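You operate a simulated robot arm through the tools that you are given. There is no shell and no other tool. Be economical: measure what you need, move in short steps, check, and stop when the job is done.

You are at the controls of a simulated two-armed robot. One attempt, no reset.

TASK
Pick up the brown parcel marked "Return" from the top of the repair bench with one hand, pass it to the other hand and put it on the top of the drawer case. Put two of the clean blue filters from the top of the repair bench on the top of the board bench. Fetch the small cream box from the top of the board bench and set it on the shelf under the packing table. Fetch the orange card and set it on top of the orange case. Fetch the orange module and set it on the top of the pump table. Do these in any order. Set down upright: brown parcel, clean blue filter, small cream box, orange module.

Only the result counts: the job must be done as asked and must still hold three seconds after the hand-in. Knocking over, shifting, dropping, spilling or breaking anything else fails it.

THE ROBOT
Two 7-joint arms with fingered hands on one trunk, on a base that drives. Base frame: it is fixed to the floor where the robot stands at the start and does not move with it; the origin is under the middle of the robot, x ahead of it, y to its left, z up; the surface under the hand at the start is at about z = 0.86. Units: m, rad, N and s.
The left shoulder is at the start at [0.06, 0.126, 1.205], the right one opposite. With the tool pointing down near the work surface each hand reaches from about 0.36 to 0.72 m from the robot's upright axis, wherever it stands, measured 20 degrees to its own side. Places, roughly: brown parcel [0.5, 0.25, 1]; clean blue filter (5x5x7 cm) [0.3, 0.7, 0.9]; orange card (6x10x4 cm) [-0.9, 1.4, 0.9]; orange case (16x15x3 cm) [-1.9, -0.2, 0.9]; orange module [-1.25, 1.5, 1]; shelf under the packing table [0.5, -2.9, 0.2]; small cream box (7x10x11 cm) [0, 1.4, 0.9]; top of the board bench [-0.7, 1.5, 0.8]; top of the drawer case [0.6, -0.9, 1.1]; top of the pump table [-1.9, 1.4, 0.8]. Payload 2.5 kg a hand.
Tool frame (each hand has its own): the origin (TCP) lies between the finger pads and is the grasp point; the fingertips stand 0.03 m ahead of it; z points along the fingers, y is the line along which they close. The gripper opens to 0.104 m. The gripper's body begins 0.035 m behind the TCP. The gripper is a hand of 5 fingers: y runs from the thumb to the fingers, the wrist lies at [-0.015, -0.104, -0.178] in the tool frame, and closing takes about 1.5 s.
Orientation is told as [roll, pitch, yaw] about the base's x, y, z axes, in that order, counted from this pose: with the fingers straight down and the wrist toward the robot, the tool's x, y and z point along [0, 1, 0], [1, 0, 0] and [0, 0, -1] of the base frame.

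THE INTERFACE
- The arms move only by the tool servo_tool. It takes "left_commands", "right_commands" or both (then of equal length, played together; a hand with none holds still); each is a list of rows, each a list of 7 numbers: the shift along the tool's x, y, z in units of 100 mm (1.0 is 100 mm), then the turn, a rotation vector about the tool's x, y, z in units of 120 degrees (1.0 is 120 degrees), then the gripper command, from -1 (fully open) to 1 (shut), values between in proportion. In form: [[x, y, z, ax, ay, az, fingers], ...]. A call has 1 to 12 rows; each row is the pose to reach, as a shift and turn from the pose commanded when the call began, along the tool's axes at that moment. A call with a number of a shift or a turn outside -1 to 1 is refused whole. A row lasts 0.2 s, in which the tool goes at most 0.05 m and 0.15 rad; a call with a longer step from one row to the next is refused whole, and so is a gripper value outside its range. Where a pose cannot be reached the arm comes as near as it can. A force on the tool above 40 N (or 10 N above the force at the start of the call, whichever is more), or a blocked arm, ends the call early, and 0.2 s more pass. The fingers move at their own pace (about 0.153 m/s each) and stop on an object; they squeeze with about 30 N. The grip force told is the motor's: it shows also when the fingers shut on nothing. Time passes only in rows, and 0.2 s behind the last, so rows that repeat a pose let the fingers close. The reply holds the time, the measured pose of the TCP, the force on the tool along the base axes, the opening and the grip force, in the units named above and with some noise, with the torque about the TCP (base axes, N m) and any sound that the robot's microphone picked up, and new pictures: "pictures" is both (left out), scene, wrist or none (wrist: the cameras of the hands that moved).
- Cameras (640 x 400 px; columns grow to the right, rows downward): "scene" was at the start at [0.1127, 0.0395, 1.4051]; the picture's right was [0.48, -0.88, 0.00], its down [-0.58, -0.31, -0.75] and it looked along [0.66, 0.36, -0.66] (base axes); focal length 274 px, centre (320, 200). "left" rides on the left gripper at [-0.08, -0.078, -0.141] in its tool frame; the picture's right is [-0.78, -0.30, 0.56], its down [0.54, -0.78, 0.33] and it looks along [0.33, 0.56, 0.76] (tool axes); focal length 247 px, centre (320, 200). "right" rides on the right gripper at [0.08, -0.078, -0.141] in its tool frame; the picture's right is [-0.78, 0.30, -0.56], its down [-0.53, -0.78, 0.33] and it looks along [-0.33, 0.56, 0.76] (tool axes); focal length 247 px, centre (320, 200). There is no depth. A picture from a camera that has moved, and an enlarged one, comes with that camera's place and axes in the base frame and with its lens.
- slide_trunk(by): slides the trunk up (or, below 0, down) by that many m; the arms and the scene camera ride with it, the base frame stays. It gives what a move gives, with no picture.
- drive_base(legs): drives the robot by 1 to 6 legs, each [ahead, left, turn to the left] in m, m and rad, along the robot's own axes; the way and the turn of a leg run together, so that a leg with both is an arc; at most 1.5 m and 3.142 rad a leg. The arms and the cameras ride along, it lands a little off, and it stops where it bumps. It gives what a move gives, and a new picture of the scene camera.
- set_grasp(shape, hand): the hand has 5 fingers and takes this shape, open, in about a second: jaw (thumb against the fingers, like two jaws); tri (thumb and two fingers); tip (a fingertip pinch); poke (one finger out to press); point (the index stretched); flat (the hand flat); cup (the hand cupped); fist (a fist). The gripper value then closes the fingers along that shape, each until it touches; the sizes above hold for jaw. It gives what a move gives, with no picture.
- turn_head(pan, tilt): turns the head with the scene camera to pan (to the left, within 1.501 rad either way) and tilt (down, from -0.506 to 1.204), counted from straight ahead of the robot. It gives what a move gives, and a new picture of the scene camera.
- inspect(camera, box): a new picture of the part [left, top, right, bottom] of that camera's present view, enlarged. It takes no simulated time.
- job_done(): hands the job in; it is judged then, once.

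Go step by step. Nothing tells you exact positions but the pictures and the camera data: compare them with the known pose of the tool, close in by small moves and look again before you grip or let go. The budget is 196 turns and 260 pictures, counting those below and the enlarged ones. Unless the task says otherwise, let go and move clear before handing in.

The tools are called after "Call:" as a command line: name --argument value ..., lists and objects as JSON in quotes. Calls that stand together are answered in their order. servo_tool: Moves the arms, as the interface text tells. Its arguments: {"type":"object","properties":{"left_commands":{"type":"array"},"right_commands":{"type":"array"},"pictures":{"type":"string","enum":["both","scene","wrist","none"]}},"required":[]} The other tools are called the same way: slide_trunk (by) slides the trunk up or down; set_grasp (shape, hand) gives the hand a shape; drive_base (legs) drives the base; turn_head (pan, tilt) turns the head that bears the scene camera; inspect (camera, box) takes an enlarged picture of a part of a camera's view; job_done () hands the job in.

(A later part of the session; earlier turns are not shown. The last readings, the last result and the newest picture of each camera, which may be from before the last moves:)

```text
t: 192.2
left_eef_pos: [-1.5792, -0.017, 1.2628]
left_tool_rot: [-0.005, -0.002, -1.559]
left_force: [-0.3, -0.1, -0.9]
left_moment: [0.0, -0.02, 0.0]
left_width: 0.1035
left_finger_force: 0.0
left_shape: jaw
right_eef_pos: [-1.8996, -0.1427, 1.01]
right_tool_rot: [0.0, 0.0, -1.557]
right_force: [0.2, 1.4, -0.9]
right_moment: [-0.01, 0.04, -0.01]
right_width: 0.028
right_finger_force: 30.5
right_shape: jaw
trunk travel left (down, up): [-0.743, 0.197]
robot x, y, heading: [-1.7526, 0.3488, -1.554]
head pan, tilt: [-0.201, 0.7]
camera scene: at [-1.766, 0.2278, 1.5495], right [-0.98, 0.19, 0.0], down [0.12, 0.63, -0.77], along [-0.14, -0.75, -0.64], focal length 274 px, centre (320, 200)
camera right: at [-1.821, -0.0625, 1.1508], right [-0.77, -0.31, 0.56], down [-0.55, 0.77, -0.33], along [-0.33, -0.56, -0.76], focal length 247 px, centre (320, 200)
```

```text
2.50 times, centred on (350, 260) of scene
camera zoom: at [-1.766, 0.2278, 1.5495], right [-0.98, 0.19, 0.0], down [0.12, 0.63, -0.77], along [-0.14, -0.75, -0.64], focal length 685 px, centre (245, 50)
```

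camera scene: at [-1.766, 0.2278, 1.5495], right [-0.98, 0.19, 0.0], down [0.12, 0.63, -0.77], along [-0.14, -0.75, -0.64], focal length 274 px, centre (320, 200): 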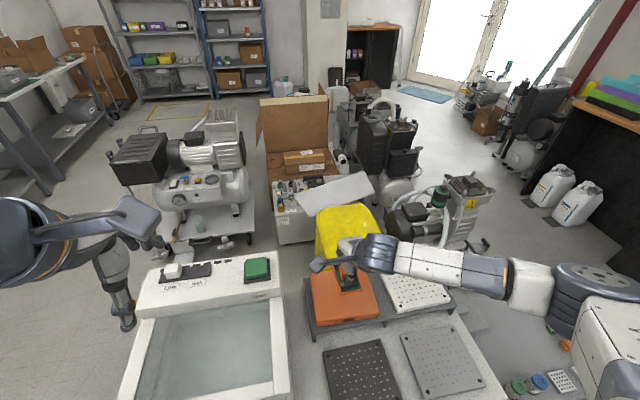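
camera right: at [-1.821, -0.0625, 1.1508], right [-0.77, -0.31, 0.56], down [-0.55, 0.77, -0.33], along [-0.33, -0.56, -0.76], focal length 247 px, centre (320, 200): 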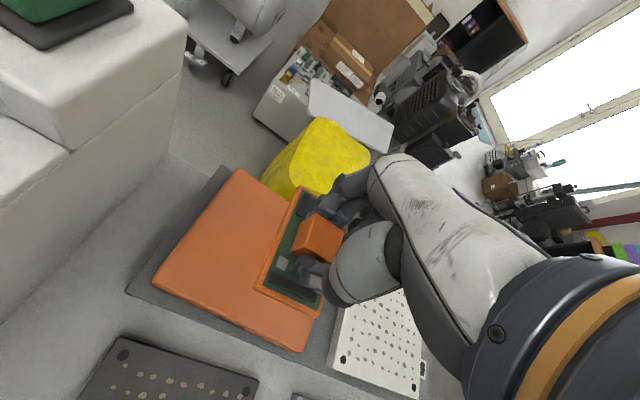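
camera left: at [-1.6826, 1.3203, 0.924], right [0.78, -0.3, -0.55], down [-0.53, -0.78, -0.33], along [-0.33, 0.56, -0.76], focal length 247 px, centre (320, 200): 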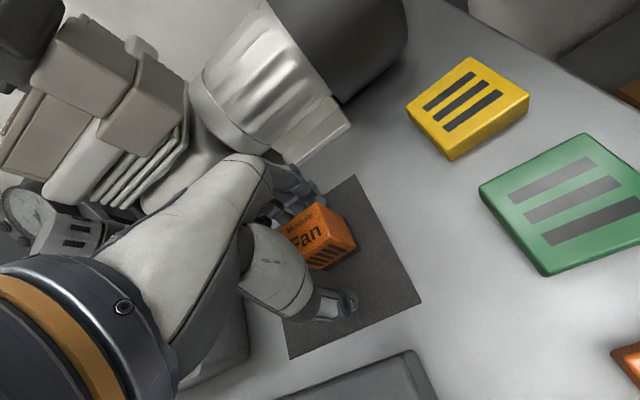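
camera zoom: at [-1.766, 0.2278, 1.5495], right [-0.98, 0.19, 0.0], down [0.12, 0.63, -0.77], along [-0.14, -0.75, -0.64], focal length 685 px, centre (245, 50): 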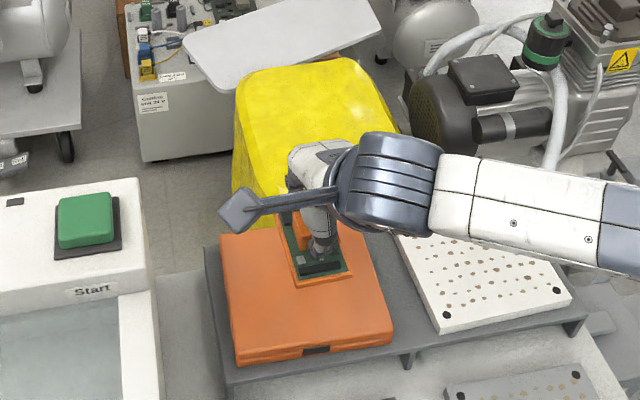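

Centred. Lower in small steps.

Call:
servo_tool --right_commands '[[0, 0, 0.2, 0, 0, 0, 1], [0, 0, 0.38, 0, 0, 0, 1], [0, 0, 0.42, 0, 0, 0, 1], [0, 0, 0.46, 0, 0, 0, 1], [0, 0, 0.46, 0, 0, 0, 1]]' --pictures "wrist"

Call:
inspect --camera "scene" --box '[290, 230, 400, 340]'

```text
t: 193.4
left_eef_pos: [-1.5792, -0.0173, 1.2633]
left_tool_rot: [-0.004, -0.004, -1.559]
left_force: [-0.2, 0.1, -1.0]
left_moment: [-0.05, -0.02, -0.03]
left_width: 0.1038
left_finger_force: 0.0
left_shape: jaw
right_eef_pos: [-1.8996, -0.1402, 0.9661]
right_tool_rot: [0.002, 0.001, -1.558]
right_force: [-0.1, -0.2, -1.2]
right_moment: [0.01, 0.02, 0.02]
right_width: 0.0286
right_finger_force: 30.1
right_shape: jaw
trunk travel left (down, up): [-0.743, 0.197]
robot x, y, heading: [-1.7505, 0.3504, -1.553]
head pan, tilt: [-0.201, 0.7]
camera right: at [-1.8216, -0.061, 1.1063], right [-0.77, -0.31, 0.56], down [-0.54, 0.77, -0.33], along [-0.33, -0.56, -0.76], focal length 247 px, centre (320, 200)
```

right: 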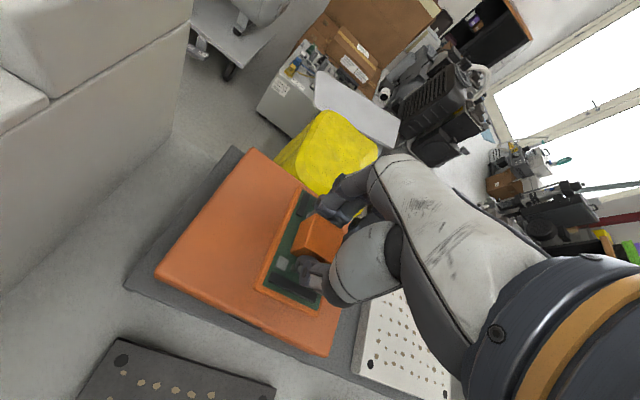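

```text
3.64 times, centred on (345, 285) of scene
camera zoom: at [-1.7661, 0.2276, 1.5494], right [-0.98, 0.19, 0.0], down [0.12, 0.63, -0.76], along [-0.14, -0.75, -0.64], focal length 996 px, centre (229, -109)
```

zoom: 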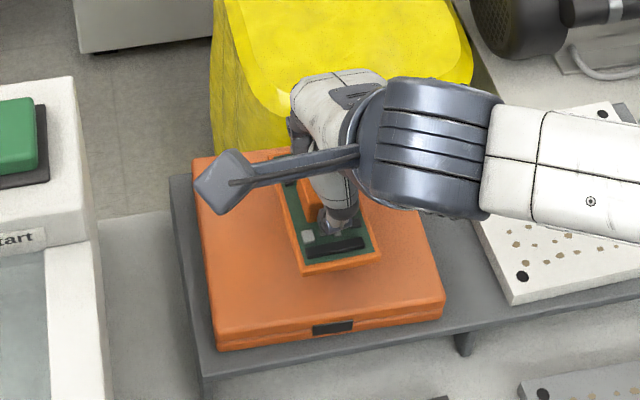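

Call:
servo_tool --right_commands '[[0, 0, 0.04, 0, 0, 0, 1], [0, 0, 0.08, 0, 0, 0, 1], [0, 0, 0.1, 0, 0, 0, 1], [0, 0, 0.1, 0, 0, 0, 1]]' --pictures "none"

Call:
servo_tool --right_commands '[[0, 0, 0.03, 0, 0, 0, 1], [0, 0, 0.06, 0, 0, 0, 1], [0, 0, 0.06, 0, 0, 0, 1]]' --pictures "none"

```text
t: 194.4
left_eef_pos: [-1.5782, -0.0174, 1.2626]
left_tool_rot: [-0.003, -0.002, -1.557]
left_force: [-0.4, 0.2, 0.5]
left_moment: [-0.01, 0.01, -0.02]
left_width: 0.1036
left_finger_force: 0.1
left_shape: jaw
right_eef_pos: [-1.8985, -0.1414, 0.9569]
right_tool_rot: [0.001, 0.002, -1.558]
right_force: [-0.4, 0.0, -0.2]
right_moment: [0.02, 0.01, 0.0]
right_width: 0.0279
right_finger_force: 30.3
right_shape: jaw
trunk travel left (down, up): [-0.743, 0.197]
robot x, y, heading: [-1.748, 0.3519, -1.554]
head pan, tilt: [-0.201, 0.7]
```

```text
t: 195.2
left_eef_pos: [-1.5777, -0.017, 1.263]
left_tool_rot: [-0.003, -0.003, -1.558]
left_force: [0.5, -0.1, 0.6]
left_moment: [-0.02, 0.01, -0.02]
left_width: 0.1038
left_finger_force: 0.1
left_shape: jaw
right_eef_pos: [-1.9004, -0.1404, 0.9507]
right_tool_rot: [0.002, 0.0, -1.555]
right_force: [0.1, 0.0, -0.5]
right_moment: [-0.02, -0.01, -0.01]
right_width: 0.0283
right_finger_force: 29.8
right_shape: jaw
trunk travel left (down, up): [-0.743, 0.197]
robot x, y, heading: [-1.7498, 0.3523, -1.557]
head pan, tilt: [-0.201, 0.7]
```

Call:
servo_tool --right_commands '[[0, 0, 0.03, 0, 0, 0, 1], [0, 0, 0.06, 0, 0, 0, 1], [0, 0, 0.08, 0, 0, 0, 1], [0, 0, 0.08, 0, 0, 0, 1]]' --pictures "none"

Call:
servo_tool --right_commands '[[0, 0, 0.03, 0, 0, 0, 1], [0, 0, 0.06, 0, 0, 0, 1], [0, 0, 0.06, 0, 0, 0, 1]]' --pictures "none"

Call:
inspect --camera "scene" --box '[290, 230, 400, 340]'

```text
t: 196.2
left_eef_pos: [-1.5794, -0.0166, 1.2635]
left_tool_rot: [-0.005, -0.002, -1.559]
left_force: [0.3, 0.7, 0.8]
left_moment: [0.03, 0.0, 0.01]
left_width: 0.1037
left_finger_force: 0.1
left_shape: jaw
right_eef_pos: [-1.8998, -0.1408, 0.9413]
right_tool_rot: [0.003, 0.002, -1.556]
right_force: [0.3, 0.7, -1.8]
right_moment: [-0.02, 0.02, 0.01]
right_width: 0.0284
right_finger_force: 29.9
right_shape: jaw
trunk travel left (down, up): [-0.743, 0.197]
robot x, y, heading: [-1.7496, 0.3515, -1.553]
head pan, tilt: [-0.201, 0.7]
```

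```text
t: 197.1
left_eef_pos: [-1.5767, -0.0159, 1.2619]
left_tool_rot: [-0.003, 0.0, -1.558]
left_force: [1.0, 0.0, 0.0]
left_moment: [-0.02, 0.0, 0.03]
left_width: 0.1039
left_finger_force: 0.1
left_shape: jaw
right_eef_pos: [-1.8988, -0.1416, 0.9386]
right_tool_rot: [0.004, -0.006, -1.557]
right_force: [-0.8, 0.1, 10.2]
right_moment: [-0.32, -0.07, -0.04]
right_width: 0.0281
right_finger_force: 30.1
right_shape: jaw
trunk travel left (down, up): [-0.743, 0.197]
robot x, y, heading: [-1.7463, 0.3474, -1.555]
head pan, tilt: [-0.201, 0.7]
```

```text
3.64 times, centred on (345, 285) of scene
camera zoom: at [-1.7659, 0.2288, 1.5497], right [-0.98, 0.19, 0.0], down [0.12, 0.63, -0.77], along [-0.14, -0.75, -0.64], focal length 996 px, centre (229, -109)
```

zoom: 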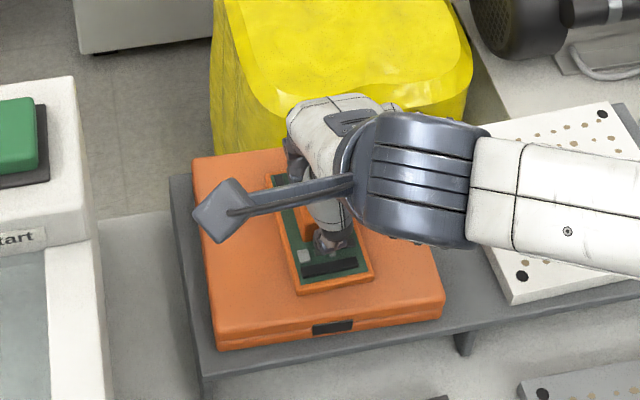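

Contact (≈11 N). Release gently and rise.

Call:
servo_tool --right_commands '[[0, 0, 0, 0, 0, 0, 0.5], [0, 0, 0, 0, 0, 0, 0.3], [0, 0, 0, 0, 0, 0, 0.1], [0, 0, 0, 0, 0, 0, -0.2], [0, 0, 0, 0, 0, 0, -0.2], [0, 0, -0.2, 0, 0, 0, -0.2], [0, 0, -0.5, 0, 0, 0, -0.2], [0, 0, -1, 0, 0, 0, -0.2]]'

```text
t: 198.8
left_eef_pos: [-1.578, -0.0165, 1.2631]
left_tool_rot: [-0.003, -0.002, -1.558]
left_force: [0.7, -0.4, 0.0]
left_moment: [0.0, 0.02, -0.01]
left_width: 0.1037
left_finger_force: 0.0
left_shape: jaw
right_eef_pos: [-1.901, -0.1385, 1.037]
right_tool_rot: [-0.001, 0.003, -1.555]
right_force: [0.9, 0.1, 0.0]
right_moment: [0.01, -0.02, -0.02]
right_width: 0.0625
right_finger_force: 0.1
right_shape: jaw
trunk travel left (down, up): [-0.743, 0.197]
robot x, y, heading: [-1.7504, 0.3513, -1.556]
head pan, tilt: [-0.201, 0.7]
camera scene: at [-1.766, 0.2279, 1.5494], right [-0.98, 0.19, 0.0], down [0.12, 0.63, -0.77], along [-0.14, -0.75, -0.64], focal length 274 px, centre (320, 200)
camera right: at [-1.821, -0.0594, 1.1786], right [-0.77, -0.31, 0.56], down [-0.55, 0.77, -0.33], along [-0.33, -0.56, -0.76], focal length 247 px, centre (320, 200)
```

scene: 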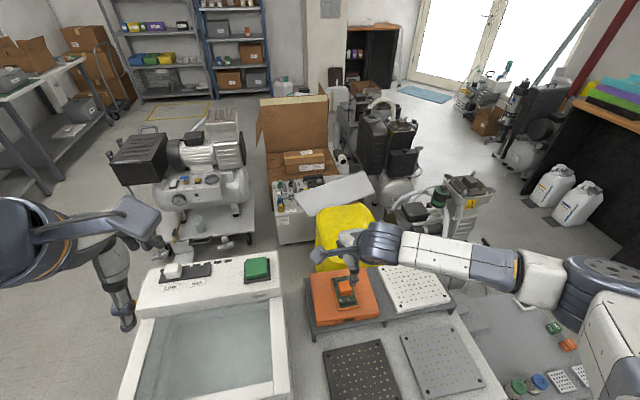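
right: 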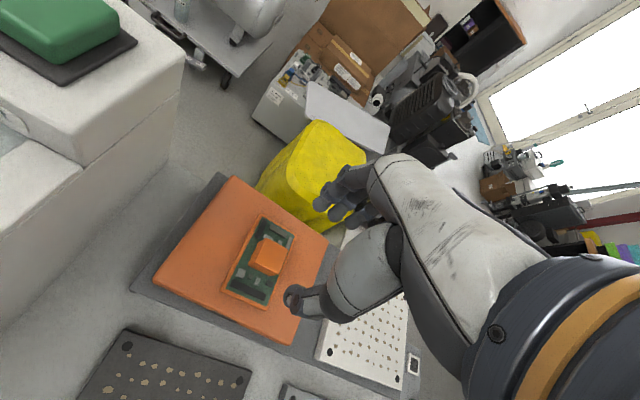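

Card is on the orange case. Next the cream box: drive back to near the board bench's right end, facing toward it at an angle.

Call:
drive_base --legs '[[-0.35, 0, 0], [0, 1.12, 0], [0, 0, 2.55]]'

Call:
turn_head --pan -0.1 --tilt 0.6

```text
t: 212.5
left_eef_pos: [-0.5437, 1.1142, 1.2627]
left_tool_rot: [-0.005, -0.001, 0.972]
left_force: [0.0, 0.7, -0.3]
left_moment: [-0.05, 0.0, 0.0]
left_width: 0.1038
left_finger_force: 0.0
left_shape: jaw
right_eef_pos: [-0.2105, 1.0289, 1.0375]
right_tool_rot: [0.002, 0.001, 0.975]
right_force: [-1.0, -0.1, -0.7]
right_moment: [0.03, -0.03, -0.03]
right_width: 0.0622
right_finger_force: 0.0
right_shape: jaw
trunk travel left (down, up): [-0.743, 0.197]
robot x, y, heading: [-0.6168, 0.7116, 0.974]
head pan, tilt: [-0.201, 0.7]
camera scene: at [-0.5332, 0.8048, 1.5495], right [0.7, -0.72, 0.0], down [-0.46, -0.45, -0.76], along [0.55, 0.53, -0.64], focal length 274 px, centre (320, 200)
```

scene: 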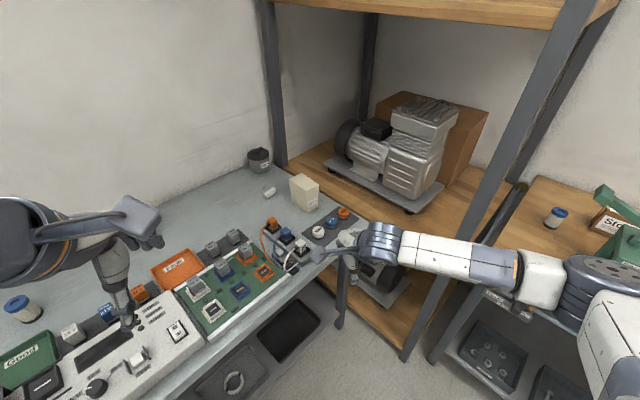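

```text
t: 213.1
left_eef_pos: [-0.5443, 1.1137, 1.2642]
left_tool_rot: [-0.003, -0.001, 0.973]
left_force: [1.7, 0.6, -0.5]
left_moment: [-0.01, -0.02, 0.01]
left_width: 0.104
left_finger_force: 0.0
left_shape: jaw
right_eef_pos: [-0.21, 1.0285, 1.0376]
right_tool_rot: [0.002, -0.001, 0.976]
right_force: [0.1, -0.2, 0.2]
right_moment: [0.0, 0.0, -0.02]
right_width: 0.0623
right_finger_force: 0.1
right_shape: jaw
trunk travel left (down, up): [-0.743, 0.197]
robot x, y, heading: [-0.6155, 0.7168, 0.973]
head pan, tilt: [-0.099, 0.6]
camera scene: at [-0.5372, 0.8132, 1.558], right [0.77, -0.64, 0.0], down [-0.36, -0.43, -0.82], along [0.53, 0.63, -0.57], focal length 274 px, centre (320, 200)
```

scene: 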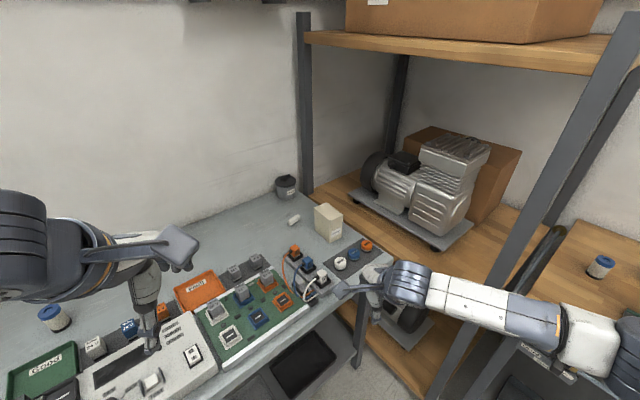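

Call:
inspect --camera "scene" --box '[260, 180, 400, 300]'

```text
3.33 times, centred on (330, 240) of scene
camera zoom: at [-0.5372, 0.8132, 1.558], right [0.77, -0.64, 0.0], down [-0.36, -0.43, -0.82], along [0.53, 0.63, -0.57], focal length 913 px, centre (287, 67)
```

zoom: 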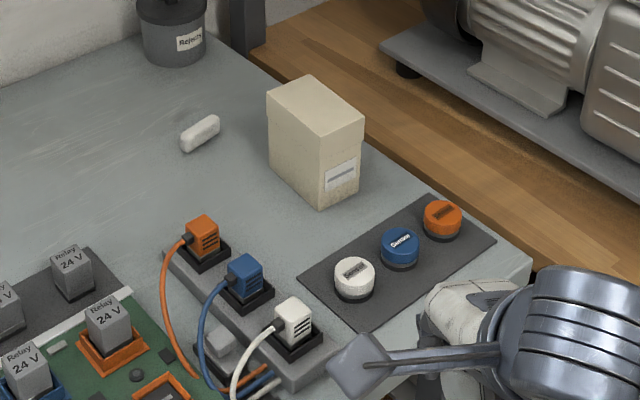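

Cream box centre ≈[.013,1.413], 7 cm along x, top ≈.95. I'll use the left hand with its closing axis along x. First yaw the left hand, and tuck/raise the right arm away from the rack post.

Call:
servo_tool --left_commands '[[0, 0, 0, 0, 0, 0.066, -1], [0, 0, 0, 0, 0, 0.132, -1], [0, 0, 0, 0, 0, 0.198, -1], [0, 0, 0, 0, 0, 0.264, -1], [0, 0, 0, 0, 0, 0.33, -1], [0, 0, 0, 0, 0, 0.396, -1], [0, 0, 0, 0, 0, 0.464, -1]]' --right_commands '[[0, -0.2, -0.2, 0, 0, 0, -1], [0, -0.4, -0.4, 0, 0, 0, -1], [0, -0.6, -0.6, 0, 0, 0, -1], [0, -0.8, -0.8, 0, 0, 0, -1], [0.1, -1, -1, 0, 0, 0, -1], [0.3, -1, -1, 0, 0, 0, -1], [0.4, -1, -1, 0, 0, 0, -1]]' --pictures "none"

Call:
servo_tool --right_commands '[[0, 0, -0.3, 0, 0, 0, -1], [0, 0, -0.6, 0, 0, 0, -1], [0, 0, -1, 0, 0, 0, -1]]' --pictures "none"

Call:
drive_base --legs '[[0.42, -0.127, 0]]'

```text
t: 214.7
left_eef_pos: [-0.5441, 1.1131, 1.262]
left_tool_rot: [-0.002, -0.004, 0.001]
left_force: [0.0, 0.1, 0.0]
left_moment: [0.03, -0.01, 0.02]
left_width: 0.104
left_finger_force: 0.0
left_shape: jaw
right_eef_pos: [-0.2987, 0.9694, 1.1397]
right_tool_rot: [0.001, 0.001, 0.974]
right_force: [-0.5, 0.0, 0.4]
right_moment: [-0.05, 0.01, 0.02]
right_width: 0.1038
right_finger_force: 0.0
right_shape: jaw
trunk travel left (down, up): [-0.743, 0.197]
robot x, y, heading: [-0.6173, 0.7158, 0.975]
head pan, tilt: [-0.099, 0.6]
```

```text
t: 215.5
left_eef_pos: [-0.545, 1.1127, 1.2635]
left_tool_rot: [0.0, -0.007, -0.001]
left_force: [-0.3, -0.2, -0.3]
left_moment: [-0.04, -0.03, -0.02]
left_width: 0.1037
left_finger_force: 0.0
left_shape: jaw
right_eef_pos: [-0.3001, 0.9695, 1.237]
right_tool_rot: [0.0, 0.0, 0.974]
right_force: [0.2, -0.2, 0.5]
right_moment: [0.0, 0.01, 0.0]
right_width: 0.104
right_finger_force: 0.1
right_shape: jaw
trunk travel left (down, up): [-0.743, 0.197]
robot x, y, heading: [-0.6148, 0.7162, 0.973]
head pan, tilt: [-0.099, 0.6]
```

```text
t: 218.2
left_eef_pos: [-0.1993, 1.3882, 1.263]
left_tool_rot: [-0.003, -0.003, -0.005]
left_force: [0.8, -0.2, -0.1]
left_moment: [0.01, -0.02, 0.02]
left_width: 0.1041
left_finger_force: 0.1
left_shape: jaw
right_eef_pos: [0.0458, 1.2426, 1.2375]
right_tool_rot: [0.002, 0.001, 0.965]
right_force: [-0.3, 0.0, -0.5]
right_moment: [-0.02, -0.01, 0.01]
right_width: 0.1037
right_finger_force: 0.0
right_shape: jaw
trunk travel left (down, up): [-0.743, 0.197]
robot x, y, heading: [-0.273, 0.9909, 0.968]
head pan, tilt: [-0.099, 0.6]
camera scene: at [-0.1939, 1.0887, 1.5581], right [0.76, -0.65, 0.0], down [-0.37, -0.43, -0.83], along [0.53, 0.63, -0.56], focal length 274 px, centre (320, 200)
```

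scene: 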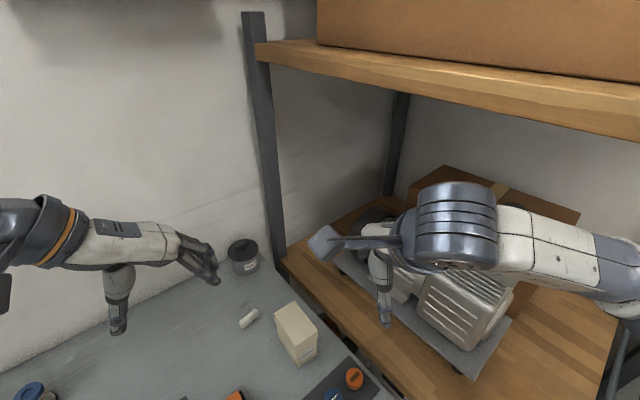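

Position is right. Now slide the left hand right over the box and tuck the right a bit more.

Call:
servo_tool --left_commands '[[0.1, 0.35, 0, 0, 0, 0, -1], [0.2, 0.7, 0, 0, 0, 0, -1], [0.25, 1, 0, 0, 0, 0, -1]]' --right_commands '[[0, -0.2, 0, 0, 0, 0, -1], [0, -0.4, 0, 0, 0, 0, -1], [0, -0.6, 0, 0, 0, 0, -1]]' --pictures "none"

Call:
servo_tool --left_commands '[[0, 0.35, 0.1, 0, 0, 0, -1], [0, 0.7, 0.3, 0, 0, 0, -1], [0, 1, 0.5, 0, 0, 0, -1], [0, 1, 0.5, 0, 0, 0, -1]]'

```text
t: 219.0
left_eef_pos: [-0.0964, 1.4123, 1.2627]
left_tool_rot: [-0.002, -0.003, -0.006]
left_force: [-0.3, 0.7, -0.6]
left_moment: [-0.01, 0.0, 0.0]
left_width: 0.1039
left_finger_force: 0.0
left_shape: jaw
right_eef_pos: [0.0154, 1.2092, 1.2425]
right_tool_rot: [0.0, 0.004, 0.965]
right_force: [0.7, 0.5, 0.4]
right_moment: [0.0, 0.0, 0.01]
right_width: 0.1037
right_finger_force: 0.0
right_shape: jaw
right hand out of reach, approached as far as the arm can: row 3
trunk travel left (down, up): [-0.743, 0.197]
robot x, y, heading: [-0.2766, 0.9884, 0.971]
head pan, tilt: [-0.099, 0.6]
```

```text
t: 220.0
left_eef_pos: [-0.0134, 1.4088, 1.216]
left_tool_rot: [0.001, -0.006, -0.007]
left_force: [-0.6, -0.2, 0.6]
left_moment: [0.03, -0.01, 0.0]
left_width: 0.1038
left_finger_force: 0.0
left_shape: jaw
left hand out of reach, approached as far as the arm can: row 3, 4
right_eef_pos: [0.016, 1.2079, 1.2441]
right_tool_rot: [0.0, 0.002, 0.963]
right_force: [-0.7, 0.2, 0.2]
right_moment: [0.03, -0.04, 0.0]
right_width: 0.1038
right_finger_force: 0.0
right_shape: jaw
trunk travel left (down, up): [-0.743, 0.197]
robot x, y, heading: [-0.2722, 0.9876, 0.965]
head pan, tilt: [-0.099, 0.6]
camera scene: at [-0.1934, 1.0881, 1.5581], right [0.76, -0.65, 0.0], down [-0.37, -0.43, -0.83], along [0.53, 0.63, -0.56], focal length 274 px, centre (320, 200)
camera left: at [-0.0931, 1.3298, 1.356], right [-0.3, -0.77, -0.56], down [-0.77, 0.54, -0.34], along [0.56, 0.33, -0.76], focal length 247 px, centre (320, 200)
```

scene: 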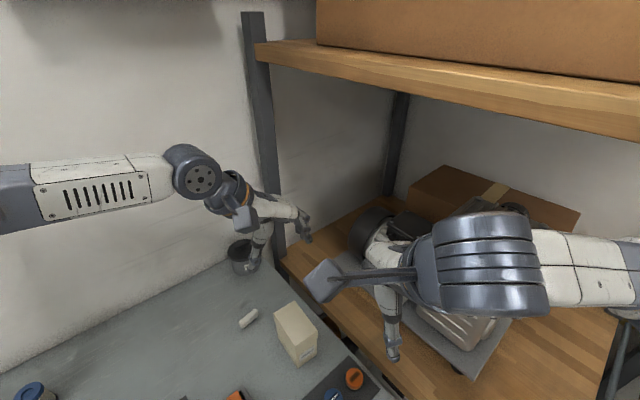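
left: 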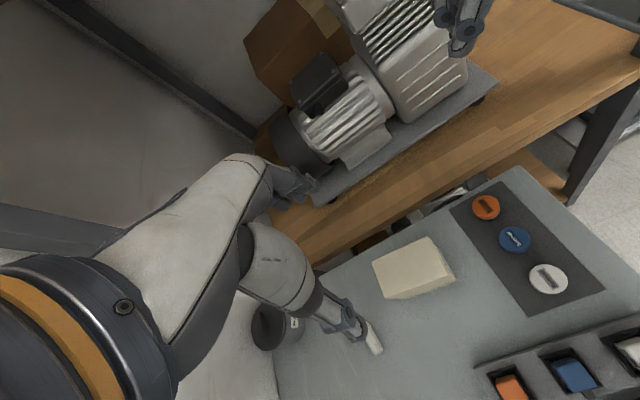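

Left hand is 2.6 cm short in x. Test how it behaves when lowered; I can compensate with the base.

Call:
servo_tool --left_commands '[[0, -0.3, 0.2, 0, 0, 0, -1], [0, -0.3, 0.5, 0, 0, 0, -1], [0, -0.3, 0.8, 0, 0, 0, -1], [0, -0.3, 1, 0, 0, 0, -1]]' --pictures "none"

```text
t: 221.0
left_eef_pos: [-0.0476, 1.41, 1.119]
left_tool_rot: [0.001, -0.005, -0.007]
left_force: [-0.4, 0.4, 0.3]
left_moment: [0.04, 0.0, 0.02]
left_width: 0.1037
left_finger_force: 0.1
left_shape: jaw
left hand out of reach, approached as far as the arm can: row 4
right_eef_pos: [0.0147, 1.2072, 1.2439]
right_tool_rot: [-0.001, 0.002, 0.964]
right_force: [0.0, 0.2, 0.9]
right_moment: [0.02, -0.02, 0.01]
right_width: 0.1037
right_finger_force: 0.0
right_shape: jaw
trunk travel left (down, up): [-0.743, 0.197]
robot x, y, heading: [-0.2722, 0.991, 0.967]
head pan, tilt: [-0.099, 0.6]
```

The left arm runs out of reach there. I'll swap: withdraw the left hand and try the right hand with its axis yawed to x.

Call:
servo_tool --left_commands '[[0, -0.3, -0.3, 0, 0, 0, -1], [0, -0.6, -0.6, 0, 0, 0, -1], [0, -1, -1, 0, 0, 0, -1]]' --pictures "none"

Call:
servo_tool --left_commands '[[0, -0.3, 0, 0, 0, -0.06, -1], [0, -0.6, 0, 0, 0, -0.12, -1], [0, -0.9, 0, 0, 0, -0.18, -1], [0, -1, 0, 0, 0, -0.24, -1], [0, -1, 0, 0, 0, -0.3, -1], [0, -1, 0, 0, 0, -0.3, -1], [0, -1, 0, 0, 0, -0.3, -1], [0, -1, 0, 0, 0, -0.3, -1]]' --right_commands '[[0, 0.1, 0, 0, 0, 0.06, -1], [0.1, 0.3, 0, 0, 0, 0.12, -1], [0.2, 0.5, 0, 0, 0, 0.18, -1], [0.3, 0.7, 0, 0, 0, 0.24, -1], [0.4, 0.8, 0, 0, 0, 0.3, -1], [0.5, 0.9, 0, 0, 0, 0.36, -1], [0.5, 1, 0, 0, 0, 0.42, -1], [0.5, 1, 0, 0, 0, 0.46, -1]]'

```text
refused: row 3 steps farther than a row can; nothing moved
```

```text
t: 222.8
left_eef_pos: [-0.1467, 1.411, 1.1175]
left_tool_rot: [-0.004, -0.002, 0.623]
left_force: [-0.1, 0.6, 0.2]
left_moment: [0.01, -0.01, 0.01]
left_width: 0.1039
left_finger_force: 0.0
left_shape: jaw
right_eef_pos: [0.0312, 1.3199, 1.243]
right_tool_rot: [0.002, -0.001, -0.001]
right_force: [-0.1, 0.5, 0.9]
right_moment: [-0.02, 0.0, 0.01]
right_width: 0.1041
right_finger_force: 0.0
right_shape: jaw
trunk travel left (down, up): [-0.743, 0.197]
robot x, y, heading: [-0.2737, 0.9876, 0.965]
head pan, tilt: [-0.099, 0.6]
camera scene: at [-0.1936, 1.0884, 1.5581], right [0.76, -0.65, 0.0], down [-0.37, -0.43, -0.83], along [0.53, 0.63, -0.56], focal length 274 px, centre (320, 200)
camera right: at [-0.0459, 1.4004, 1.3851], right [0.3, -0.78, 0.56], down [-0.78, -0.53, -0.33], along [0.56, -0.33, -0.76], focal length 247 px, centre (320, 200)
camera left: at [-0.1657, 1.3012, 1.259], right [0.21, -0.8, -0.56], down [-0.94, -0.02, -0.34], along [0.26, 0.59, -0.76], focal length 247 px, centre (320, 200)
```

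scene: 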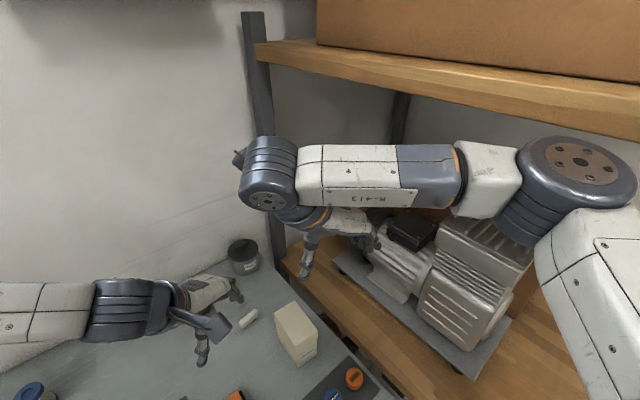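
right: 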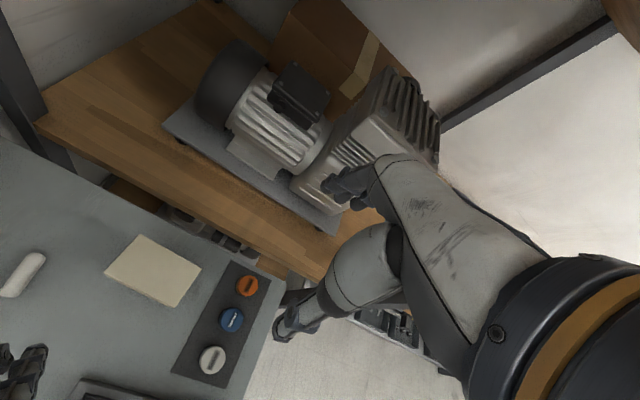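
left: 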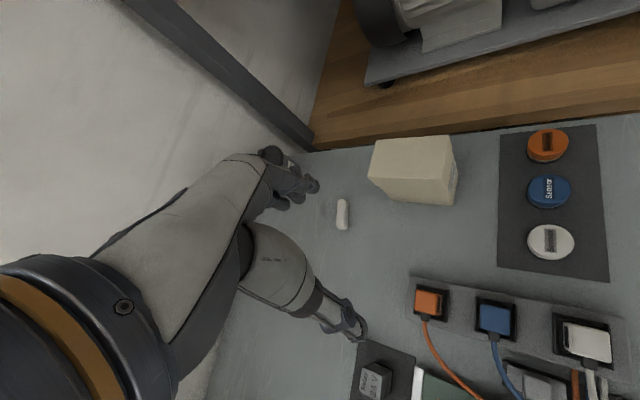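

Right hand yawed fine. Move the left hand well away and shift the base a bit left for elbow clearance.

Call:
servo_tool --left_commands '[[0.1, -0.3, -0.2, 0, 0, 0, -1], [0.25, -0.6, -0.4, 0, 0, 0, -1], [0.4, -0.9, -0.6, 0, 0, 0, -1], [0.6, -1, -0.8, 0, 0, 0, -1], [0.8, -1, -1, 0, 0, 0, -1]]' --pictures "none"

Call:
drive_base --legs '[[-0.05, 0.06, 0]]'

Call:
inspect --camera "right" --box '[0, 0, 640, 400]'

```text
t: 224.0
left_eef_pos: [-0.275, 1.418, 1.2179]
left_tool_rot: [-0.003, -0.003, 0.62]
left_force: [-0.2, 0.7, 0.2]
left_moment: [-0.01, 0.0, 0.0]
left_width: 0.1038
left_finger_force: 0.2
left_shape: jaw
right_eef_pos: [0.0306, 1.3192, 1.2437]
right_tool_rot: [0.003, 0.001, 0.0]
right_force: [0.2, 0.7, 0.2]
right_moment: [-0.01, -0.02, 0.04]
right_width: 0.1039
right_finger_force: 0.0
right_shape: jaw
trunk travel left (down, up): [-0.743, 0.197]
robot x, y, heading: [-0.2735, 0.9909, 0.966]
head pan, tilt: [-0.099, 0.6]
```

```text
t: 225.1
left_eef_pos: [-0.3536, 1.4117, 1.2182]
left_tool_rot: [-0.004, -0.004, 0.621]
left_force: [-0.3, -0.3, -0.2]
left_moment: [0.01, 0.03, -0.02]
left_width: 0.1036
left_finger_force: 0.1
left_shape: jaw
right_eef_pos: [-0.0472, 1.3126, 1.2435]
right_tool_rot: [0.001, -0.001, 0.002]
right_force: [-0.1, 0.3, -0.4]
right_moment: [0.03, -0.03, 0.01]
right_width: 0.104
right_finger_force: 0.0
right_shape: jaw
trunk travel left (down, up): [-0.743, 0.197]
robot x, y, heading: [-0.3513, 0.9807, 0.968]
head pan, tilt: [-0.099, 0.6]
camera scene: at [-0.2717, 1.0812, 1.5581], right [0.76, -0.65, 0.0], down [-0.37, -0.43, -0.83], along [0.54, 0.63, -0.56], focal length 274 px, centre (320, 200)
```

scene: 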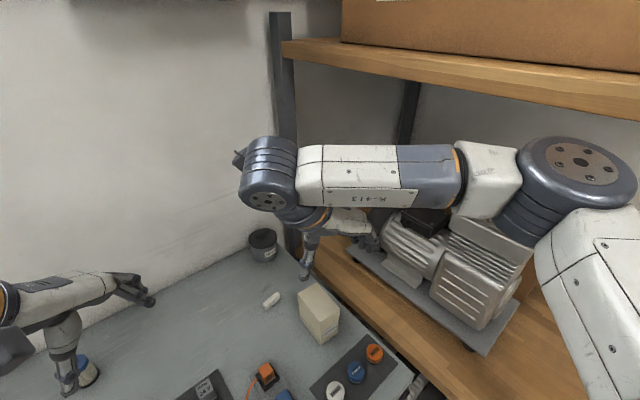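

```text
1.00 times, centred on (320, 200) of right (not enlarged: the box is as wide or as high as the picture)
camera zoom: at [-0.1239, 1.393, 1.3851], right [0.3, -0.78, 0.56], down [-0.78, -0.54, -0.33], along [0.56, -0.33, -0.76], focal length 247 px, centre (320, 200)
```

zoom: 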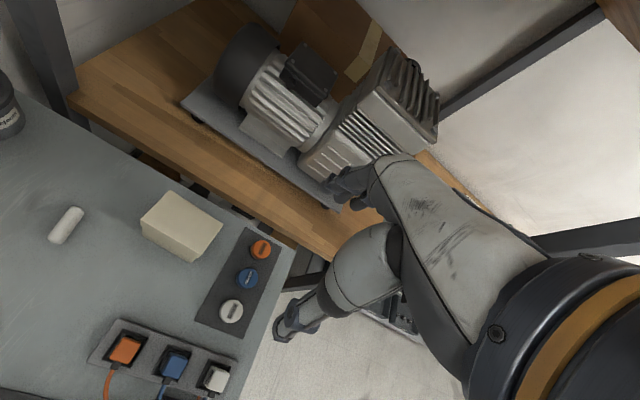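

Box centre ≈[.003,1.411]. Bring the right hand over it and descend.

Call:
servo_tool --right_commands '[[0.35, 0.2, 0, 0, 0, 0, -1], [0.7, 0.4, 0.1, 0, 0, 0, -1], [0.98, 0.5, 0.3, 0, 0, 0, -1], [0.98, 0.5, 0.7, 0, 0, 0, -1], [0.98, 0.5, 1, 0, 0, 0, -1]]' --pictures "none"

Call:
servo_tool --right_commands '[[0, 0, 0.4, 0, 0, 0, -1], [0, 0, 0.8, 0, 0, 0, -1], [0, 0, 0.8, 0, 0, 0, -1]]'

```text
t: 226.3
left_eef_pos: [-0.3522, 1.4104, 1.2195]
left_tool_rot: [-0.004, 0.0, 0.622]
left_force: [0.3, -0.8, 0.1]
left_moment: [0.05, -0.07, -0.03]
left_width: 0.1038
left_finger_force: 0.0
left_shape: jaw
right_eef_pos: [0.0049, 1.4093, 1.1436]
right_tool_rot: [0.001, 0.001, 0.003]
right_force: [-0.5, 0.3, -0.2]
right_moment: [0.01, 0.0, -0.01]
right_width: 0.104
right_finger_force: 0.1
right_shape: jaw
trunk travel left (down, up): [-0.743, 0.197]
robot x, y, heading: [-0.3525, 0.9842, 0.969]
head pan, tilt: [-0.099, 0.6]
```

```text
t: 227.1
left_eef_pos: [-0.3509, 1.4113, 1.2179]
left_tool_rot: [-0.002, -0.003, 0.621]
left_force: [0.5, 0.4, 0.6]
left_moment: [0.02, 0.02, 0.01]
left_width: 0.1038
left_finger_force: 0.0
left_shape: jaw
right_eef_pos: [0.0053, 1.4083, 1.065]
right_tool_rot: [0.001, 0.0, 0.001]
right_force: [0.3, -0.4, 1.2]
right_moment: [-0.03, 0.01, -0.03]
right_width: 0.1038
right_finger_force: 0.1
right_shape: jaw
trunk travel left (down, up): [-0.743, 0.197]
robot x, y, heading: [-0.3506, 0.9794, 0.964]
head pan, tilt: [-0.099, 0.6]
camera scene: at [-0.2709, 1.0811, 1.5581], right [0.76, -0.65, 0.0], down [-0.37, -0.43, -0.83], along [0.53, 0.63, -0.56], focal length 274 px, centre (320, 200)
camera right: at [-0.0715, 1.49, 1.2055], right [0.3, -0.78, 0.56], down [-0.78, -0.54, -0.33], along [0.56, -0.33, -0.76], focal length 247 px, centre (320, 200)
```

scene: 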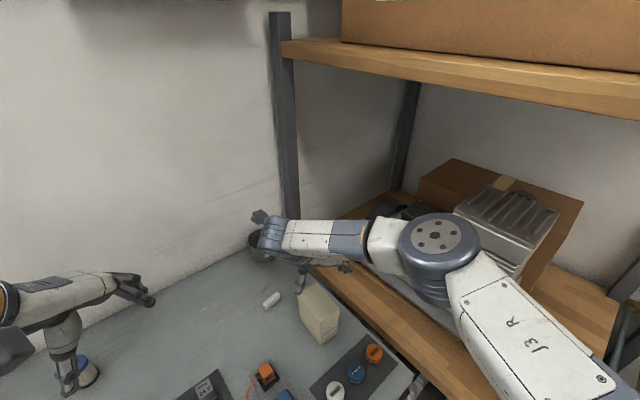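
right: 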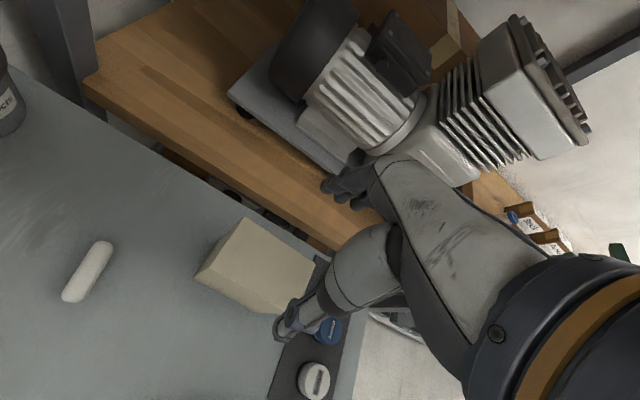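

Well aligned. Descend to z≈.93 and grip.

Call:
servo_tool --right_commands '[[0.04, -0.02, 0.4, 0, 0, 0, -1], [0.04, -0.02, 0.8, 0, 0, 0, -1], [0.04, -0.02, 1, 0, 0, 0, -1], [0.04, -0.02, 1, 0, 0, 0, -1]]' --pictures "wrist"

```text
t: 228.1
left_eef_pos: [-0.3529, 1.4104, 1.2194]
left_tool_rot: [-0.003, -0.001, 0.62]
left_force: [-0.1, -0.3, 0.1]
left_moment: [-0.03, 0.01, 0.02]
left_width: 0.1037
left_finger_force: 0.0
left_shape: jaw
right_eef_pos: [0.003, 1.4147, 0.9641]
right_tool_rot: [0.001, 0.0, 0.002]
right_force: [-0.1, 0.7, 0.9]
right_moment: [-0.03, 0.0, 0.02]
right_width: 0.1035
right_finger_force: 0.0
right_shape: jaw
trunk travel left (down, up): [-0.743, 0.197]
robot x, y, heading: [-0.3526, 0.983, 0.967]
head pan, tilt: [-0.099, 0.6]
camera right: at [-0.0744, 1.4948, 1.1042], right [0.3, -0.78, 0.56], down [-0.78, -0.54, -0.33], along [0.56, -0.33, -0.76], focal length 247 px, centre (320, 200)
```

right: 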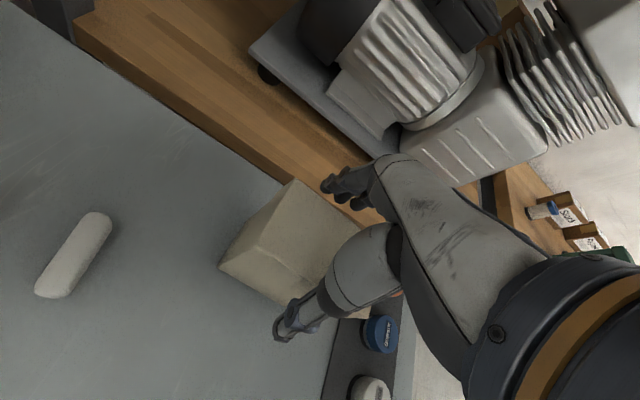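

Call:
servo_tool --right_commands '[[0, 0, 0.2, 0, 0, 0, -1], [0, 0, 0.4, 0, 0, 0, -1], [0, 0, 0.4, 0, 0, 0, -0.3], [0, 0, 0.4, 0, 0, 0, 0.3], [0, 0, 0.4, 0, 0, 0, 1], [0, 0, 0.4, 0, 0, 0, 1], [0, 0, 0.4, 0, 0, 0, 1], [0, 0, 0.4, 0, 0, 0, 1]]' --pictures "none"

Call:
servo_tool --right_commands '[[0, 0, -0.3, 0, 0, 0, 1], [0, 0, -0.7, 0, 0, 0, 1], [0, 0, -1, 0, 0, 0, 1]]'

```text
t: 229.9
left_eef_pos: [-0.3537, 1.4094, 1.219]
left_tool_rot: [-0.003, -0.003, 0.62]
left_force: [0.4, 0.1, 0.3]
left_moment: [-0.04, 0.0, 0.02]
left_width: 0.104
left_finger_force: 0.0
left_shape: jaw
right_eef_pos: [0.0026, 1.4082, 0.9254]
right_tool_rot: [0.003, 0.0, 0.003]
right_force: [-3.1, 3.4, 12.0]
right_moment: [-0.04, 0.09, -0.01]
right_width: 0.0554
right_finger_force: 31.0
right_shape: jaw
right hand out of reach, approached as far as the arm can: row 2, 3, 4, 5, 6, 7, 8
trunk travel left (down, up): [-0.743, 0.197]
robot x, y, heading: [-0.3486, 0.9789, 0.961]
head pan, tilt: [-0.099, 0.6]
```

```text
t: 230.7
left_eef_pos: [-0.3517, 1.4084, 1.2179]
left_tool_rot: [-0.001, -0.002, 0.62]
left_force: [0.1, 0.0, 0.1]
left_moment: [-0.01, 0.0, 0.0]
left_width: 0.1038
left_finger_force: 0.0
left_shape: jaw
right_eef_pos: [0.0047, 1.4079, 1.0248]
right_tool_rot: [0.001, 0.003, 0.001]
right_force: [-0.8, -0.1, -1.8]
right_moment: [0.01, -0.02, 0.01]
right_width: 0.055
right_finger_force: 29.6
right_shape: jaw
trunk travel left (down, up): [-0.743, 0.197]
robot x, y, heading: [-0.3486, 0.9801, 0.962]
head pan, tilt: [-0.099, 0.6]
camera scene: at [-0.2707, 1.0812, 1.558], right [0.76, -0.65, 0.0], down [-0.37, -0.43, -0.83], along [0.53, 0.63, -0.56], focal length 274 px, centre (320, 200)
camera right: at [-0.073, 1.488, 1.166], right [0.3, -0.78, 0.56], down [-0.78, -0.54, -0.33], along [0.55, -0.33, -0.76], focal length 247 px, centre (320, 200)
```

scene: 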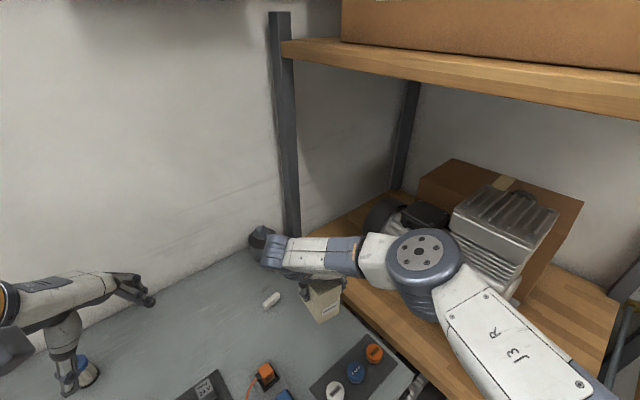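
right: 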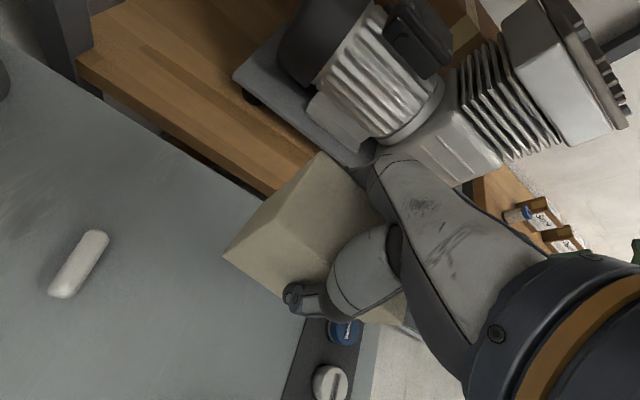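

Cream box is held upright. Lift higher, back away from the rack, and turn to face +x.

Call:
slide_trunk --by 0.13

Call:
drive_base --legs '[[-0.45, 0, 0]]'

Call:
servo_tool --right_commands '[[0, 0, 0, 0, 0, -0.065, 1], [0, 0, 0, 0, 0, -0.13, 1], [0, 0, 0, 0, 0, -0.195, 1], [0, 0, 0, 0, 0, -0.26, 1], [0, 0, 0, 0, 0, -0.325, 1], [0, 0, 0, 0, 0, -0.39, 1], [0, 0, 0, 0, 0, -0.455, 1]]' --left_commands '[[0, 0, 0, 0, 0, -0.03, -1], [0, -0.2, 0, 0, 0, -0.06, -1], [0, -0.4, 0, 0, 0, -0.09, -1], [0, -0.6, 0, 0, 0, -0.12, -1], [0, -0.6, 0, 0, 0, -0.15, -1], [0, -0.6, 0, 0, 0, -0.16, -1], [0, -0.6, 0, 0, 0, -0.16, -1]]' --pictures "none"

Call:
drive_base --legs '[[0, 0, -0.96]]'

Call:
turn_head --pan -1.3 --tilt 0.4

```text
t: 232.2
left_eef_pos: [-0.3523, 1.4103, 1.3477]
left_tool_rot: [-0.002, -0.001, 0.62]
left_force: [0.1, 0.6, 0.3]
left_moment: [-0.03, 0.02, 0.0]
left_width: 0.1038
left_finger_force: 0.1
left_shape: jaw
right_eef_pos: [0.0046, 1.4076, 1.1547]
right_tool_rot: [-0.001, 0.002, 0.002]
right_force: [0.0, 0.5, -1.2]
right_moment: [-0.03, -0.01, 0.0]
right_width: 0.0551
right_finger_force: 29.8
right_shape: jaw
trunk travel left (down, up): [-0.873, 0.067]
robot x, y, heading: [-0.3503, 0.9826, 0.965]
head pan, tilt: [-0.099, 0.6]
```

```text
t: 235.0
left_eef_pos: [-0.6098, 1.0416, 1.3486]
left_tool_rot: [-0.003, -0.002, 0.625]
left_force: [0.0, -0.4, -0.3]
left_moment: [0.0, -0.01, 0.0]
left_width: 0.1039
left_finger_force: 0.1
left_shape: jaw
right_eef_pos: [-0.2514, 1.04, 1.1545]
right_tool_rot: [0.0, 0.002, 0.006]
right_force: [-0.1, 0.6, -1.8]
right_moment: [-0.02, -0.02, 0.0]
right_width: 0.0554
right_finger_force: 29.7
right_shape: jaw
trunk travel left (down, up): [-0.873, 0.067]
robot x, y, heading: [-0.6076, 0.6149, 0.97]
head pan, tilt: [-0.099, 0.6]
camera scene: at [-0.5258, 0.7123, 1.6881], right [0.76, -0.64, 0.0], down [-0.36, -0.43, -0.82], along [0.53, 0.63, -0.57], focal length 274 px, centre (320, 200)
```

scene: 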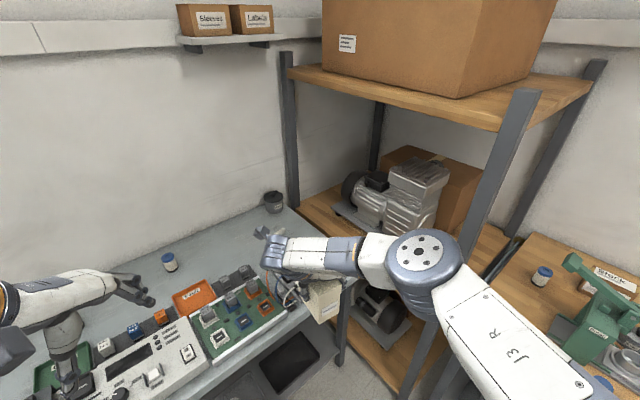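

```text
t: 235.9
left_eef_pos: [-0.6045, 1.0075, 1.3424]
left_tool_rot: [-0.143, -0.024, 0.728]
left_force: [0.7, 0.5, -0.5]
left_moment: [0.02, -0.02, -0.04]
left_width: 0.1039
left_finger_force: 0.1
left_shape: jaw
left hand out of reach, approached as far as the arm can: row 3, 4
right_eef_pos: [-0.2511, 1.0389, 1.1546]
right_tool_rot: [0.002, 0.0, 0.461]
right_force: [0.4, 0.2, -1.9]
right_moment: [0.0, 0.02, -0.03]
right_width: 0.0553
right_finger_force: 30.1
right_shape: jaw
trunk travel left (down, up): [-0.873, 0.067]
robot x, y, heading: [-0.6015, 0.6109, 0.972]
head pan, tilt: [-0.099, 0.6]
stopped in row 4 (left hand): the arm was blocked; the commanded pose is now the measured one
```

```text
t: 238.8
left_eef_pos: [-0.2791, 0.8378, 1.3416]
left_tool_rot: [-0.144, -0.025, -0.238]
left_force: [-1.1, -0.6, 0.3]
left_moment: [-0.03, 0.04, -0.01]
left_width: 0.104
left_finger_force: 0.1
left_shape: jaw
right_eef_pos: [-0.0532, 0.5664, 1.1556]
right_tool_rot: [0.003, 0.001, -0.503]
right_force: [0.3, 0.1, -1.1]
right_moment: [0.0, -0.03, 0.01]
right_width: 0.0554
right_finger_force: 30.2
right_shape: jaw
trunk travel left (down, up): [-0.873, 0.067]
robot x, y, heading: [-0.6057, 0.6114, 0.001]
head pan, tilt: [-0.099, 0.6]
camera scene: at [-0.4774, 0.6032, 1.6881], right [-0.1, -1.0, 0.0], down [-0.56, 0.05, -0.82], along [0.82, -0.08, -0.57], focal length 274 px, centre (320, 200)
```

scene: 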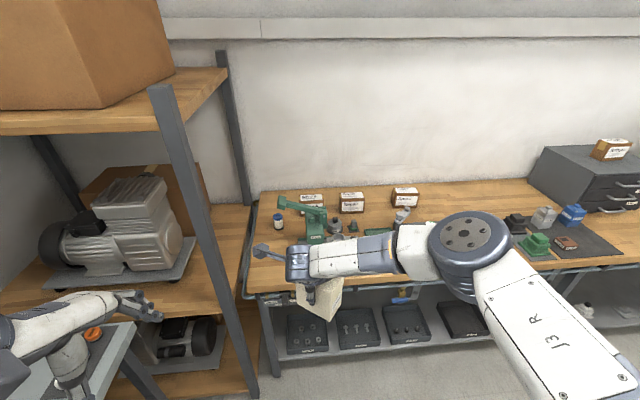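

```text
t: 240.2
left_eef_pos: [-0.2797, 0.8377, 1.3421]
left_tool_rot: [-0.143, -0.026, -0.24]
left_force: [-0.5, -1.0, 1.3]
left_moment: [-0.03, -0.01, -0.02]
left_width: 0.1038
left_finger_force: 0.1
left_shape: jaw
right_eef_pos: [-0.0529, 0.5656, 1.157]
right_tool_rot: [0.001, 0.003, -0.503]
right_force: [0.6, -0.1, -1.0]
right_moment: [0.03, -0.04, -0.02]
right_width: 0.055
right_finger_force: 29.6
right_shape: jaw
trunk travel left (down, up): [-0.873, 0.067]
robot x, y, heading: [-0.6046, 0.6083, 0.005]
head pan, tilt: [-1.3, 0.4]
camera scene: at [-0.5402, 0.5226, 1.7063], right [-0.96, -0.27, 0.0], down [-0.11, 0.37, -0.92], along [0.25, -0.89, -0.39], focal length 274 px, centre (320, 200)
```

scene: 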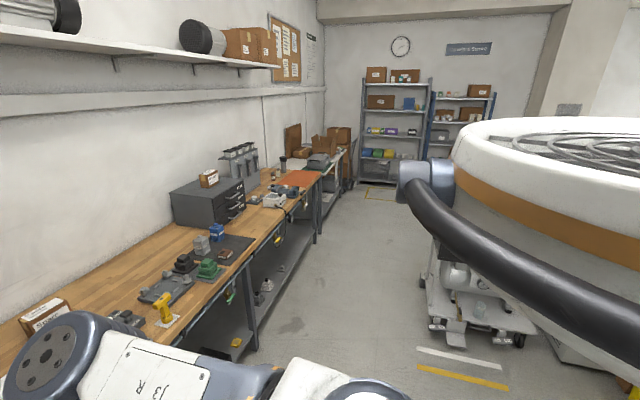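

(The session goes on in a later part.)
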